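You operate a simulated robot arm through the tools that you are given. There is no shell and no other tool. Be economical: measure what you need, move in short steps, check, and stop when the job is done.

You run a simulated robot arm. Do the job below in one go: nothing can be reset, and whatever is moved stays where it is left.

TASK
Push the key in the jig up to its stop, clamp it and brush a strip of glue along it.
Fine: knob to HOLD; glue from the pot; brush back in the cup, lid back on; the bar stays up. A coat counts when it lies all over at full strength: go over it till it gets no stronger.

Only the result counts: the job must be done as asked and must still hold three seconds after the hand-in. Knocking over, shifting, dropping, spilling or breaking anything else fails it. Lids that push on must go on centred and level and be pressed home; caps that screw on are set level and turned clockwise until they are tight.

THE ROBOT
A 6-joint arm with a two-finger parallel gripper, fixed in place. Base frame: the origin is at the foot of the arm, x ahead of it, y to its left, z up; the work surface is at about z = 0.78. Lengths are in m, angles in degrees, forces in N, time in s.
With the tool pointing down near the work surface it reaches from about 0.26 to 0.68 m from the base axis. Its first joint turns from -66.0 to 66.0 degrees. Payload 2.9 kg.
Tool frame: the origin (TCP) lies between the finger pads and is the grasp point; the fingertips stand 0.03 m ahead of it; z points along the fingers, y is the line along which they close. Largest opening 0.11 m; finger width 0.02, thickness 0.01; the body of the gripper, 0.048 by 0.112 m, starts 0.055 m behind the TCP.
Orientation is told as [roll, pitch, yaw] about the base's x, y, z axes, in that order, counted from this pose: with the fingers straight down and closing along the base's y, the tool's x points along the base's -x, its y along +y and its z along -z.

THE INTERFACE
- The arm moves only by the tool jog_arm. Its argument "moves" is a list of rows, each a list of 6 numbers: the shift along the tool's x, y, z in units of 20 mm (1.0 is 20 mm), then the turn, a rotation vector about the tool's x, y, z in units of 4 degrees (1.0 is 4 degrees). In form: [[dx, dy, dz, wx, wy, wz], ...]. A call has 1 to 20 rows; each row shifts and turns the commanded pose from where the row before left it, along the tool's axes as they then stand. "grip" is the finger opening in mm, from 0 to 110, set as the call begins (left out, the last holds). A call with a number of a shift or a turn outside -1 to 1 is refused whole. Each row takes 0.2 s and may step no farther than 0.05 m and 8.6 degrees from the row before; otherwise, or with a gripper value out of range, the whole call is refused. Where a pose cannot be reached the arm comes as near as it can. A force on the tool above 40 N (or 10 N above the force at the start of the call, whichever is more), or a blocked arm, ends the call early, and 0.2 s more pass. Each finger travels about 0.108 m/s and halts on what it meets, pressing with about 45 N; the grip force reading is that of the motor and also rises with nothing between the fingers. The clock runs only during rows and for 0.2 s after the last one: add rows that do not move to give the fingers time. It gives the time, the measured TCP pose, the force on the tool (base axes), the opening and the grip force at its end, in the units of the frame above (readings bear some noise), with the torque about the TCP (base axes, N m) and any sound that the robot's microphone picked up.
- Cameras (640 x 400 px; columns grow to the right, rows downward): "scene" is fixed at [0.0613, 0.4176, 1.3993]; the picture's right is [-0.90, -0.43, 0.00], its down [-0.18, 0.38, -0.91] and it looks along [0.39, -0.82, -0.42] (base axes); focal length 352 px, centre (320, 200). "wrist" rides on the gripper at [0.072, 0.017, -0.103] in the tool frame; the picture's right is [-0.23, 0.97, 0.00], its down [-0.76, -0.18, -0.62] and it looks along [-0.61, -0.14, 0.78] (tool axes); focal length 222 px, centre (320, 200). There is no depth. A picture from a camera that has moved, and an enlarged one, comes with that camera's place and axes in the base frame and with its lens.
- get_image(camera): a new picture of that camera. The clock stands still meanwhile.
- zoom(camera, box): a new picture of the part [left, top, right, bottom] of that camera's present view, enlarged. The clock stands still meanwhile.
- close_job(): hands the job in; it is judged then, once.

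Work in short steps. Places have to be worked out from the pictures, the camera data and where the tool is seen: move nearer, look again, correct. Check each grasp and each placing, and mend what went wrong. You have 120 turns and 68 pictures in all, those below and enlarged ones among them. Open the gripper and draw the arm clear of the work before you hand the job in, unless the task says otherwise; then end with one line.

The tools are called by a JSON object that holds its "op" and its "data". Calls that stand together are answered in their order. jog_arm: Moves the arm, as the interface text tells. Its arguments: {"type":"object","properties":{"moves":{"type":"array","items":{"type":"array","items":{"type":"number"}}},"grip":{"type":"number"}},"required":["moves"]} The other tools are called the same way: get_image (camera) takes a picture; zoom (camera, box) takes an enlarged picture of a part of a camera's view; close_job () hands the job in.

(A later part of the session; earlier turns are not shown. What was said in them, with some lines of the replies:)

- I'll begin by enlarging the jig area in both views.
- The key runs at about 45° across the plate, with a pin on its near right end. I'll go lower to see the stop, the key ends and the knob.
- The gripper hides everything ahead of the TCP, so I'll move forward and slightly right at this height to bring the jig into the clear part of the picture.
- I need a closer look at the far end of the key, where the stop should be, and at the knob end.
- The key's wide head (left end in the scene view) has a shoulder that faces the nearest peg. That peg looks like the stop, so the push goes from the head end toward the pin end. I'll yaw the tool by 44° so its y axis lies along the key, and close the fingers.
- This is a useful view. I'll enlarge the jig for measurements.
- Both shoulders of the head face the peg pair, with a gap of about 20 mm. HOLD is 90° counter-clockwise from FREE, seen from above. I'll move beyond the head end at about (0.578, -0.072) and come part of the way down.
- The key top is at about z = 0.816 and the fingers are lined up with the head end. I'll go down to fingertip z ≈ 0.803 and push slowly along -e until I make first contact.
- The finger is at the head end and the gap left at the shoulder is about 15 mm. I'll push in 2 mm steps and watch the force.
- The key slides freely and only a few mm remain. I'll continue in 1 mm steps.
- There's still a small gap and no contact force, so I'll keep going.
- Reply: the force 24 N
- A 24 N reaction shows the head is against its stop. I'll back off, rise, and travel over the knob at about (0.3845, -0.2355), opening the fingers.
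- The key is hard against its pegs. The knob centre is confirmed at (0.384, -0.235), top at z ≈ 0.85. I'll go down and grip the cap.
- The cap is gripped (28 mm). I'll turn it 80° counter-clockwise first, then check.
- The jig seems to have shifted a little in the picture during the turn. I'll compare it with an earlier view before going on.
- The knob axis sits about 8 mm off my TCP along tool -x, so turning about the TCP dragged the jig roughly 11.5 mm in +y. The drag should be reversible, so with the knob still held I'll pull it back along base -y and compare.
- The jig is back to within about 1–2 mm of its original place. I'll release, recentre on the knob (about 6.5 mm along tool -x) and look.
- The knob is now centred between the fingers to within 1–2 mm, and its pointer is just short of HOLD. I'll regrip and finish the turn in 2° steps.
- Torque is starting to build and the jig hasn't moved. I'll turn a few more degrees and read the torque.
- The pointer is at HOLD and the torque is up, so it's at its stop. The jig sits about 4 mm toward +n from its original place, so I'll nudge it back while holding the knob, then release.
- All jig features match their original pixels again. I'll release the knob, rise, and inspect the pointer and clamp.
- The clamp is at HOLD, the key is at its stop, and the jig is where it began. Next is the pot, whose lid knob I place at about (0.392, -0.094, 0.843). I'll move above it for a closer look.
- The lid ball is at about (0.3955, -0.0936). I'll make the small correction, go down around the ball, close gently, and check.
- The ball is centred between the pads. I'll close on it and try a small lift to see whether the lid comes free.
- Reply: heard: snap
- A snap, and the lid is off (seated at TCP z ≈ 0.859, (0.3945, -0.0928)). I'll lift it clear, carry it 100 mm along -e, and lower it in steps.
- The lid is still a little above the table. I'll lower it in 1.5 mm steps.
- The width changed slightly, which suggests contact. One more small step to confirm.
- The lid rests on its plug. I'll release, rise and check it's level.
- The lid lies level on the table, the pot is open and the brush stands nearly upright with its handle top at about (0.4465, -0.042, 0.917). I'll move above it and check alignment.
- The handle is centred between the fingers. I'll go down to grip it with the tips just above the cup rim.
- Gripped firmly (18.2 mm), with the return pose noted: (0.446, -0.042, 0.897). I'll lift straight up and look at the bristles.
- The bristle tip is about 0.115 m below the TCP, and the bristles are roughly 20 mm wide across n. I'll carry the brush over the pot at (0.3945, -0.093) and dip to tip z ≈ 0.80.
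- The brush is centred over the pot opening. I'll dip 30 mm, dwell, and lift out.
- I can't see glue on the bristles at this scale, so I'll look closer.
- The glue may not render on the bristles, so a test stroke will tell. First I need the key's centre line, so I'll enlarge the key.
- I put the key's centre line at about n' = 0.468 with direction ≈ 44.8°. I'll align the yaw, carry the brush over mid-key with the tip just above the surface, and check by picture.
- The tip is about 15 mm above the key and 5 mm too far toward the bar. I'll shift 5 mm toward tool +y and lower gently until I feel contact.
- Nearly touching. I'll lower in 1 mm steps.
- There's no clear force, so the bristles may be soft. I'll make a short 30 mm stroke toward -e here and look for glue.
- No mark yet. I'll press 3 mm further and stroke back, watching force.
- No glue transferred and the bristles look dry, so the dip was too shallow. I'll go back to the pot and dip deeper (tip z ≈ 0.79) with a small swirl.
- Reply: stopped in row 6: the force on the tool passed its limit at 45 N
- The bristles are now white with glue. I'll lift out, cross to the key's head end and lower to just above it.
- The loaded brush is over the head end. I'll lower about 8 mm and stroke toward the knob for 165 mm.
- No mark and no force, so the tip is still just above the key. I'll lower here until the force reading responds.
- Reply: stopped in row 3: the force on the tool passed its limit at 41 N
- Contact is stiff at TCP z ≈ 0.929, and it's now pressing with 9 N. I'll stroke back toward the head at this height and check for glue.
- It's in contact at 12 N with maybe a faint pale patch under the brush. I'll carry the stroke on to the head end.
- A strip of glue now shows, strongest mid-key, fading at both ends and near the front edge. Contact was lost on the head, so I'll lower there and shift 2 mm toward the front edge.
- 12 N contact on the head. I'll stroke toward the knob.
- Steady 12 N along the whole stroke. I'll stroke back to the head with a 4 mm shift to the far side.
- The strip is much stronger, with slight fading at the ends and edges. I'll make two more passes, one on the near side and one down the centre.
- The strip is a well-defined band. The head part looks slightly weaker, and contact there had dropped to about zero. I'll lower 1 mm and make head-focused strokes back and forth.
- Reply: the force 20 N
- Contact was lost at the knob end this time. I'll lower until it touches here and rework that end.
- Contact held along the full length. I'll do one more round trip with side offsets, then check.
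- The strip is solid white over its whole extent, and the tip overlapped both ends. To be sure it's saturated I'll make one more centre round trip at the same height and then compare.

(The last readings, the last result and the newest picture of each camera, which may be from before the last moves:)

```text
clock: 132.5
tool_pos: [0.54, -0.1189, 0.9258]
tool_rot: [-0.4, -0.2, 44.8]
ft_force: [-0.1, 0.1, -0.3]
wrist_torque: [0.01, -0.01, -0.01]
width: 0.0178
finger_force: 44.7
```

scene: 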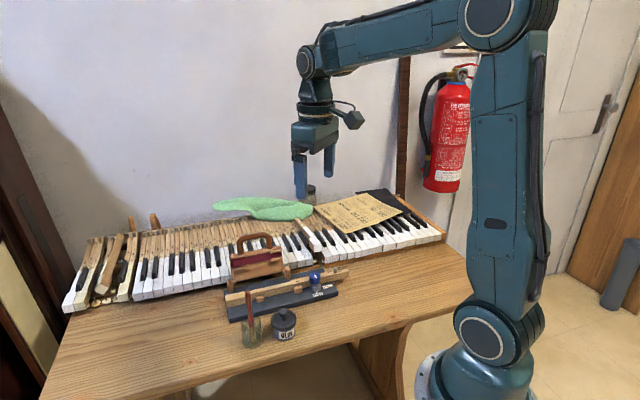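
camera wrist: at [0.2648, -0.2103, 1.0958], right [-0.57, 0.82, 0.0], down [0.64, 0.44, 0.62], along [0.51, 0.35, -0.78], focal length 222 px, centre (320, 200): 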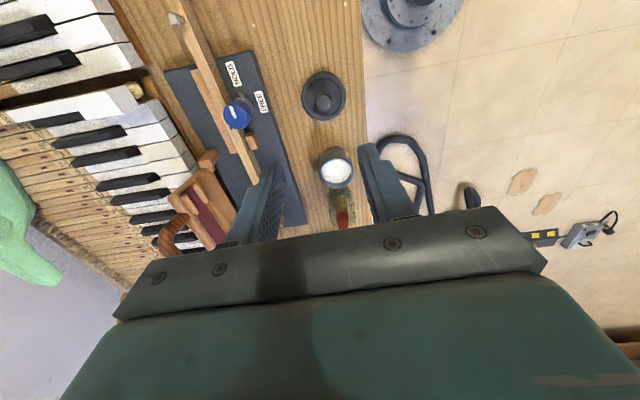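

The outbound stroke was in full contact. I'll lift off, straighten the brush (it leans about 5°) with a tool tilt, move above the cup and look.

{"op": "jog_arm", "data": {"moves": [[0, 0, -1, 0, 0, 0], [0, 0, -1, 0, 0, 0], [0, 0, -1, 0, 0, 0], [0, 0, -0.3, 0, 0, 0], [0.1, 1, 0, 0, 0, 0], [0.1, 1, 0, 0, 0, 0], [0.1, 1, 0, 0, 0, 0], [0.1, 1, 0, 0, 0, 0], [0.1, 1, 0, 0, 0, 0], [0.07, 1, 0, 0, 0, 0], [0, 0.07, 0, 0, 0.6, 0], [0, 0, 0, 0, 0.6, 0], [0, 0, 0, 0, 0, 0]]}}

{"op": "zoom", "data": {"camera": "scene", "box": [215, 255, 315, 345]}}

```text
clock: 135.3
tool_pos: [0.442, -0.0413, 0.989]
tool_rot: [-0.5, 4.6, 44.8]
ft_force: [0.2, 0.2, 0.2]
wrist_torque: [0.03, 0.02, 0.01]
width: 0.0177
finger_force: 45.1
```

```text
4.44 times, centred on (265, 300) of scene
camera zoom: at [0.0613, 0.4176, 1.3993], right [-0.9, -0.43, 0.0], down [-0.18, 0.38, -0.91], along [0.39, -0.82, -0.42], focal length 1565 px, centre (564, -244)
```

zoom: 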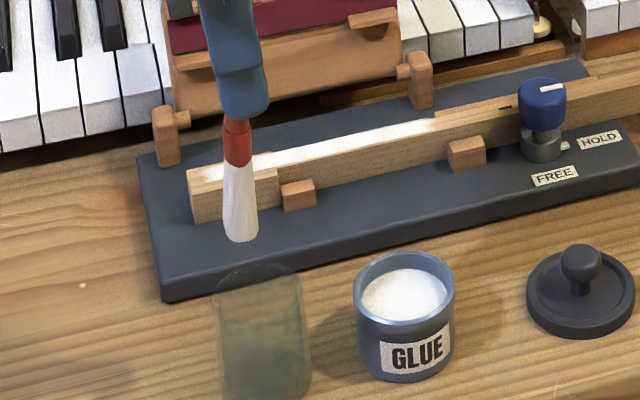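

The strip is uniformly white. The brush still leans about 3.5°, so I'll tilt a bit more and go straight down to just above the cup rim for a check.

{"op": "jog_arm", "data": {"moves": [[0, 0, 0, 0, 0.85, 0], [-0.14, 0, 0.99, 0, 0, 0], [-0.03, 0, 0.2, 0, 0, 0], [0, 0, 0, 0, 0, 0]]}}

{"op": "zoom", "data": {"camera": "scene", "box": [225, 275, 275, 345]}}

```text
clock: 136.3
tool_pos: [0.4428, -0.0432, 0.9646]
tool_rot: [-0.5, 8.0, 44.7]
ft_force: [-0.1, -0.4, -0.7]
wrist_torque: [0.03, 0.0, -0.03]
width: 0.0176
finger_force: 45.1
```

```text
5.71 times, centred on (250, 310) of scene
camera zoom: at [0.0613, 0.4176, 1.3993], right [-0.9, -0.43, 0.0], down [-0.18, 0.38, -0.91], along [0.39, -0.82, -0.42], focal length 2012 px, centre (720, -429)
```

zoom: 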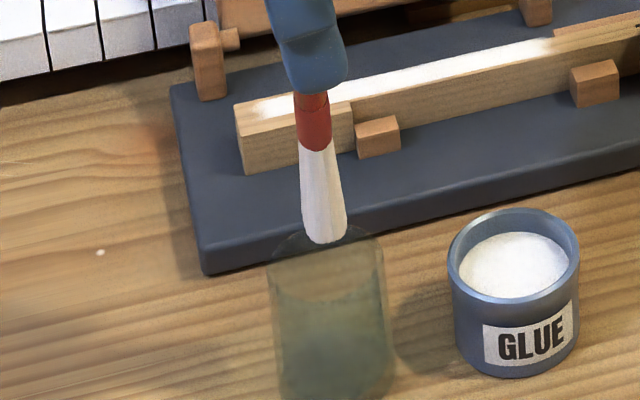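

The brush is vertical and centred over the cup. I'll lower it straight in, slowing near the floor.

{"op": "jog_arm", "data": {"moves": [[-0.07, 0, 0.5, 0, 0, 0], [-0.07, 0, 0.5, 0, 0, 0], [-0.07, 0, 0.5, 0, 0, 0], [-0.07, 0, 0.5, 0, 0, 0], [-0.07, 0, 0.5, 0, 0, 0], [-0.06, 0, 0.4, 0, 0, 0], [-0.03, 0, 0.2, 0, 0, 0], [-0.015, 0, 0.1, 0, 0, 0], [-0.015, 0, 0.1, 0, 0, 0], [0, 0, 0, 0, 0, 0]]}}

```text
clock: 138.5
tool_pos: [0.4438, -0.0422, 0.8985]
tool_rot: [-0.4, 8.1, 44.7]
ft_force: [1.5, -0.2, -0.1]
wrist_torque: [-0.03, 0.01, -0.01]
width: 0.0179
finger_force: 44.6
```

Not on the floor yet. I'll continue in 1 mm steps, stopping at contact.

{"op": "jog_arm", "data": {"moves": [[-0.007, 0, 0.05, 0, 0, 0], [-0.007, 0, 0.05, 0, 0, 0], [-0.007, 0, 0.05, 0, 0, 0], [-0.007, 0, 0.05, 0, 0, 0], [0, 0, 0, 0, 0, 0]]}}

{"op": "jog_arm", "data": {"moves": [[-0.007, 0, 0.05, 0, 0, 0], [-0.007, 0, 0.05, 0, 0, 0], [0, 0, 0, 0, 0, 0]]}}

```text
clock: 139.7
tool_pos: [0.4426, -0.0428, 0.8937]
tool_rot: [-0.4, 8.0, 44.8]
ft_force: [-0.7, 0.8, -0.6]
wrist_torque: [-0.02, 0.01, -0.03]
width: 0.018
finger_force: 45.2
```

```text
clock: 140.5
tool_pos: [0.4424, -0.0429, 0.8933]
tool_rot: [-0.4, 7.9, 44.6]
ft_force: [-1.6, -0.5, 2.9]
wrist_torque: [-0.01, 0.08, 0.02]
width: 0.0181
finger_force: 44.8
```

Floor contact (3 N). I'll release, rise straight up, and level the tool.

{"op": "jog_arm", "data": {"moves": [[0, 0, 0, 0, 0, 0], [0, 0, 0, 0, 0, 0], [0.07, 0, -0.5, 0, 0, 0], [0.14, 0, -0.99, 0, 0, 0], [0.14, 0, -0.99, 0, 0, 0], [0.14, 0, -0.99, 0, 0, 0], [0.14, 0, -0.99, 0, 0, 0], [0.14, 0, -0.99, 0, 0, 0], [0, 0, 0, 0.1, -1, -0.35], [0, 0, 0, 0, -1, -0.35], [0, 0, 0, 0, 0, 0]], "grip": 50}}

{"op": "zoom", "data": {"camera": "scene", "box": [215, 245, 345, 350]}}

```text
clock: 142.9
tool_pos: [0.4427, -0.0435, 1.0013]
tool_rot: [-0.6, 0.0, 47.5]
ft_force: [0.8, 0.2, 0.5]
wrist_torque: [0.01, -0.03, 0.01]
width: 0.05
finger_force: 0.0
```

```text
3.81 times, centred on (280, 298) of scene
camera zoom: at [0.0613, 0.4176, 1.3993], right [-0.9, -0.43, 0.0], down [-0.18, 0.38, -0.91], along [0.39, -0.82, -0.42], focal length 1341 px, centre (472, -171)
```

zoom: 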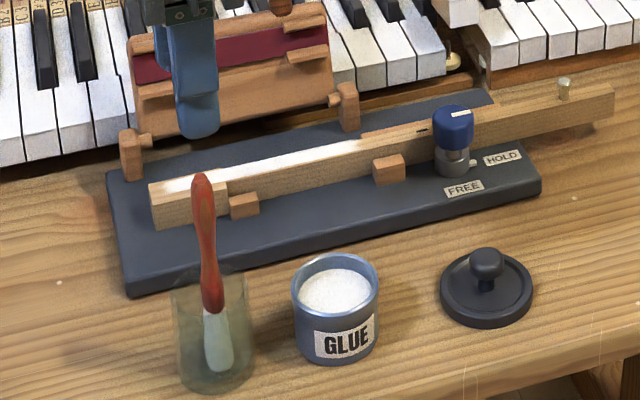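

The brush stands in the cup and the pot is exactly where it was. Now the lid: I'll level the tool and move above the lid at (0.327, -0.1655).

{"op": "jog_arm", "data": {"moves": [[1, 0, 0, -0.1, -0.11, 0], [1, 0, 0, 0, 0, 0], [1, 0, 0, 0, 0, 0], [1, 0.14, 0, 0, 0, 0], [1, 0, 0, 0, 0, 0], [1, 0, 0, 0, 0, 0], [1, 0, 0, 0, 0, 0], [1, 0, 0, 0, 0, 0], [0.39, 0, 0, 0, 0, 0], [0, 0, 1, 0, 0, 0], [0, 0, 1, 0, 0, 0], [0, 0, 1, 0, 0, 0], [0, 0, 0, 0, 0, 0]]}}

{"op": "jog_arm", "data": {"moves": [[0, 0, 0, 0, 0, 0]]}}

{"op": "jog_arm", "data": {"moves": [[0, 0, 0, 0, 0, 0]]}}

{"op": "jog_arm", "data": {"moves": [[0, 0, 0, 0, 0, 0]]}}

```text
clock: 145.7
tool_pos: [0.3258, -0.165, 0.9395]
tool_rot: [-0.3, -0.4, 47.6]
ft_force: [-0.2, 0.3, 0.0]
wrist_torque: [0.0, -0.03, 0.01]
width: 0.05
finger_force: 0.0
```

```text
clock: 146.1
tool_pos: [0.3277, -0.1648, 0.9402]
tool_rot: [-0.2, -0.5, 47.7]
ft_force: [0.0, 0.2, -0.5]
wrist_torque: [0.0, 0.0, 0.02]
width: 0.0501
finger_force: 0.1
```

```text
clock: 146.5
tool_pos: [0.3273, -0.1662, 0.9402]
tool_rot: [-0.2, -0.3, 47.6]
ft_force: [-1.4, -0.9, -0.3]
wrist_torque: [0.04, 0.0, -0.04]
width: 0.0503
finger_force: 0.0
```

```text
clock: 146.9
tool_pos: [0.3268, -0.1642, 0.9405]
tool_rot: [-0.2, -0.4, 47.7]
ft_force: [1.3, 1.1, 0.2]
wrist_torque: [0.02, -0.03, -0.02]
width: 0.0506
finger_force: 0.2
```

Averaged readings put me on the lid with about 0.4° of tilt. I'll take that tilt out, descend to z = 0.835 and grip the lid ball.

{"op": "jog_arm", "data": {"moves": [[0, 0, 1, -0.11, 0.025, 0], [0, 0, 1, 0, 0, 0], [0, 0, 1, 0, 0, 0], [0, 0, 1, 0, 0, 0], [0, 0, 1, 0, 0, 0], [0, 0, 0.25, 0, 0, 0], [0, 0, 0, 0, 0, 0]]}}

{"op": "jog_arm", "data": {"moves": [[0, 0, 0, 0, 0, 0], [0, 0, 0, 0, 0, 0], [0, 0, 0, 0, 0, 0]], "grip": 8}}

```text
clock: 148.5
tool_pos: [0.3287, -0.1638, 0.8365]
tool_rot: [0.1, -0.4, 47.6]
ft_force: [-0.6, 0.7, 0.0]
wrist_torque: [0.0, -0.03, 0.0]
width: 0.0503
finger_force: 0.0
```

```text
clock: 149.3
tool_pos: [0.329, -0.1652, 0.8365]
tool_rot: [0.2, -0.4, 47.7]
ft_force: [0.1, 0.6, -0.7]
wrist_torque: [0.03, 0.01, 0.01]
width: 0.0175
finger_force: 45.1
```

The lid is gripped (17.5 mm) and level. I'll lift it, carry it back over the pot, and average the readings.

{"op": "jog_arm", "data": {"moves": [[0, 0, -1, 0, 0, 0], [0, 0, -1, 0, 0, 0], [0, 0, -1, 0, 0, 0], [0, 0, -0.5, 0, 0, 0], [-1, 0, 0, 0, 0, 0], [-1, 0, 0, 0, 0, 0], [-1, 0, 0, 0, 0, 0], [-1, 0, 0, 0, 0, 0], [-1, 0, 0, 0, 0, 0], [0, 0, 0, 0, 0, 0]]}}

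{"op": "jog_arm", "data": {"moves": [[0, 0, 0, 0, 0, 0]]}}

{"op": "jog_arm", "data": {"moves": [[0, 0, 0, 0, 0, 0]]}}

{"op": "jog_arm", "data": {"moves": [[0, 0, 0, 0, 0, 0]]}}

```text
clock: 151.5
tool_pos: [0.3966, -0.0904, 0.9081]
tool_rot: [0.2, -0.3, 47.7]
ft_force: [0.0, -0.6, -0.5]
wrist_torque: [0.01, -0.01, 0.0]
width: 0.0172
finger_force: 45.4
```

```text
clock: 151.9
tool_pos: [0.3948, -0.0919, 0.9072]
tool_rot: [0.2, -0.3, 47.6]
ft_force: [0.4, 0.1, 0.2]
wrist_torque: [0.02, 0.01, 0.01]
width: 0.017
finger_force: 45.0
```

```text
clock: 152.3
tool_pos: [0.3945, -0.0926, 0.9075]
tool_rot: [0.2, -0.5, 47.6]
ft_force: [-0.4, -0.4, 0.6]
wrist_torque: [0.0, -0.01, -0.01]
width: 0.0168
finger_force: 44.7
```

```text
clock: 152.7
tool_pos: [0.395, -0.0919, 0.9071]
tool_rot: [0.2, -0.4, 47.5]
ft_force: [-0.5, 0.4, 0.1]
wrist_torque: [0.0, 0.01, -0.03]
width: 0.0171
finger_force: 45.3
```

The lid should be within 1 mm of the pot axis. I'll descend to just above the rim and use a picture to check.

{"op": "jog_arm", "data": {"moves": [[0, 0, 1, 0, 0, 0], [0, 0, 0.5, 0, 0, 0], [0, 0, 0.1, 0, 0, 0], [0, 0, 0, 0, 0, 0]]}}

{"op": "zoom", "data": {"camera": "scene", "box": [260, 290, 310, 335]}}

```text
clock: 153.6
tool_pos: [0.3956, -0.0894, 0.8784]
tool_rot: [0.1, -0.2, 47.6]
ft_force: [-3.2, 1.8, 8.6]
wrist_torque: [-0.02, 0.25, 0.01]
width: 0.0169
finger_force: 44.9
stopped in row 4: the force on the tool passed its limit at 42 N (the readings are from after the stop); the commanded pose is now the measured one
```

```text
8.89 times, centred on (285, 312) of scene
camera zoom: at [0.0612, 0.4177, 1.3993], right [-0.9, -0.43, 0.0], down [-0.18, 0.38, -0.91], along [0.39, -0.82, -0.42], focal length 3129 px, centre (631, -800)
```

zoom: 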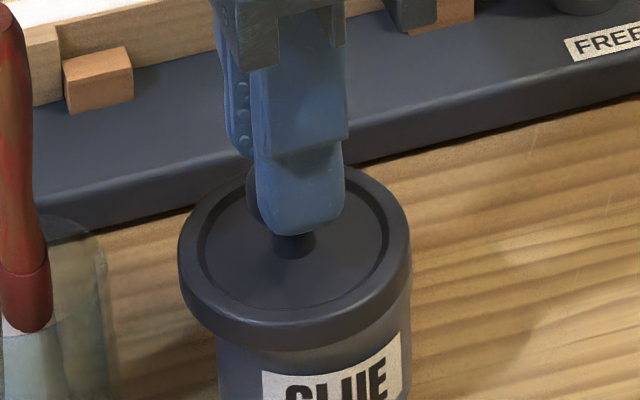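

The lid touched the rim early. The picture shows it about 4.5 mm off toward +e (tool -x), so I'll raise 6 mm, shift to correct, and re-read.

{"op": "jog_arm", "data": {"moves": [[0, 0, -0.3, 0, 0, 0], [0.23, -0.05, 0, 0, 0, 0], [0, 0, 0, 0, 0, 0]]}}

{"op": "jog_arm", "data": {"moves": [[0, 0, 0, 0, 0, 0]]}}

{"op": "jog_arm", "data": {"moves": [[0, 0, 0, 0, 0, 0]]}}

{"op": "jog_arm", "data": {"moves": [[0, 0, 0, 0, 0, 0]]}}

```text
clock: 154.4
tool_pos: [0.3946, -0.0942, 0.8828]
tool_rot: [0.0, -0.3, 47.6]
ft_force: [-0.8, -0.6, -0.1]
wrist_torque: [0.0, 0.0, -0.05]
width: 0.0172
finger_force: 44.6
```

```text
clock: 154.8
tool_pos: [0.3923, -0.0948, 0.8843]
tool_rot: [0.0, -0.4, 47.6]
ft_force: [0.4, 0.0, -0.8]
wrist_torque: [0.02, 0.03, 0.02]
width: 0.0167
finger_force: 45.4
```

```text
clock: 155.2
tool_pos: [0.3936, -0.0935, 0.8829]
tool_rot: [0.1, -0.3, 47.5]
ft_force: [0.0, 0.0, -0.1]
wrist_torque: [0.04, 0.0, 0.02]
width: 0.0167
finger_force: 45.0
```

```text
clock: 155.6
tool_pos: [0.3921, -0.0947, 0.8836]
tool_rot: [0.1, -0.4, 47.5]
ft_force: [-0.5, 1.1, -0.6]
wrist_torque: [-0.03, 0.01, -0.01]
width: 0.0167
finger_force: 45.0
```

The position is now within about 2 mm of nominal and aligned across. I'll lower slowly and watch for the plug entering freely.

{"op": "jog_arm", "data": {"moves": [[0, 0, 0.1, 0, 0, 0], [0, 0, 0.1, 0, 0, 0], [0, 0, 0.1, 0, 0, 0], [0, 0, 0, 0, 0, 0]]}}

{"op": "jog_arm", "data": {"moves": [[0, 0, 0.05, 0, 0, 0], [0, 0, 0.05, 0, 0, 0], [0, 0, 0, 0, 0, 0]]}}

```text
clock: 156.6
tool_pos: [0.3929, -0.0946, 0.876]
tool_rot: [0.0, -0.3, 47.6]
ft_force: [0.2, 0.4, -0.1]
wrist_torque: [0.03, 0.01, 0.03]
width: 0.0164
finger_force: 45.5
```

```text
clock: 157.4
tool_pos: [0.3924, -0.0947, 0.8758]
tool_rot: [0.0, -0.3, 47.5]
ft_force: [0.2, 2.4, 1.7]
wrist_torque: [0.21, 0.0, 0.02]
width: 0.0166
finger_force: 44.7
```

Light contact with a side force toward +y suggests the lid should go slightly toward +e and -n. I'll raise 2 mm, shift about 1.5 mm, and lower again.

{"op": "jog_arm", "data": {"moves": [[0, 0, -0.15, 0, 0, 0], [-0.05, 0.08, 0, 0, 0, 0], [0, 0, 0.1, 0, 0, 0], [0, 0, 0.05, 0, 0, 0], [0, 0, 0, 0, 0, 0]]}}

{"op": "jog_arm", "data": {"moves": [[0, 0, 0.05, 0, 0, 0], [0, 0, 0.05, 0, 0, 0], [0, 0, 0, 0, 0, 0]]}}

```text
clock: 158.6
tool_pos: [0.3924, -0.0952, 0.8746]
tool_rot: [-0.1, -0.3, 47.6]
ft_force: [-0.1, -0.9, -0.2]
wrist_torque: [-0.01, 0.0, 0.0]
width: 0.0164
finger_force: 45.4
```

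```text
clock: 159.4
tool_pos: [0.392, -0.0943, 0.8735]
tool_rot: [-0.1, -0.3, 47.6]
ft_force: [-5.5, 1.9, 22.8]
wrist_torque: [0.07, 0.09, 0.02]
width: 0.016
finger_force: 45.1
heard: snap
```

A snap, but z = 0.8735 is higher than the original seated 0.859, so it may not be fully home. I'll press down further in small steps.

{"op": "jog_arm", "data": {"moves": [[0, 0, 0.05, 0, 0, 0], [0, 0, 0.05, 0, 0, 0], [0, 0, 0, 0, 0, 0]]}}

```text
clock: 160.0
tool_pos: [0.392, -0.0944, 0.8737]
tool_rot: [-0.1, -0.4, 47.6]
ft_force: [-4.6, 0.2, 9.0]
wrist_torque: [0.02, 0.14, 0.02]
width: 0.0164
finger_force: 45.0
stopped in row 2: the force on the tool passed its limit at 44 N (the readings are from after the stop); the commanded pose is now the measured one
```

It's rigid at 0.8737. I need to know whether the lid is seated or perched, so I'll use the last picture on the pot.

{"op": "zoom", "data": {"camera": "scene", "box": [262, 292, 308, 342]}}

```text
8.00 times, centred on (285, 317) of scene
camera zoom: at [0.0611, 0.4176, 1.3993], right [-0.9, -0.43, 0.0], down [-0.18, 0.38, -0.91], along [0.39, -0.82, -0.42], focal length 2816 px, centre (600, -736)
```

zoom: 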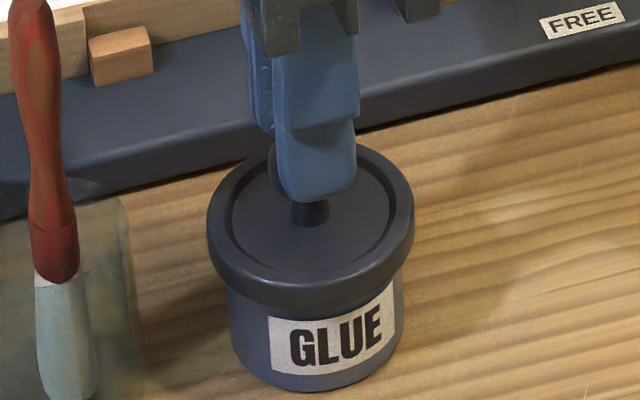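

The flange-to-base distance matches the original seated view and the lid is centred and level. With the snap and a 44 N press, it's home. I'll release and withdraw straight up.

{"op": "jog_arm", "data": {"moves": [[0, 0, 0, 0, 0, 0], [0, 0, 0, 0, 0, 0], [0, 0, 0, 0, 0, 0], [0, 0, -0.5, 0, 0, 0], [0, 0, -1, 0, 0, 0], [0, 0, -1, 0, 0, 0], [0, 0, -1, 0, 0, 0], [0, 0, -1, 0, 0, 0], [0, 0, -1, 0, 0, 0], [0, 0, -1, 0, 0, 0], [0, 0, -1, 0, 0, 0], [0, 0, -1, 0, 0, 0], [0, 0, -1, 0, 0, 0], [0, 0, -1, 0, 0, 0], [0, 0, 0, 0, 0, 0]], "grip": 50}}

```text
clock: 163.2
tool_pos: [0.3919, -0.0934, 1.0835]
tool_rot: [-0.2, -0.4, 47.6]
ft_force: [1.3, -0.6, 0.9]
wrist_torque: [-0.01, 0.0, 0.0]
width: 0.0501
finger_force: 0.1
```

The arm is clear, with the key at its stop, the knob on HOLD, the strip coated, the brush in the cup and the lid on. Handing in.

{"op": "close_job", "data": {}}

```text
The job is handed in.
```

The job is handed in: the key is at its stop and clamped on HOLD, the glue strip is on, the brush is back in the cup, the lid snapped home and the bar is still up. Turning the knob dragged the jig about 11 mm, and I moved it back to where the pictures showed it at the start.
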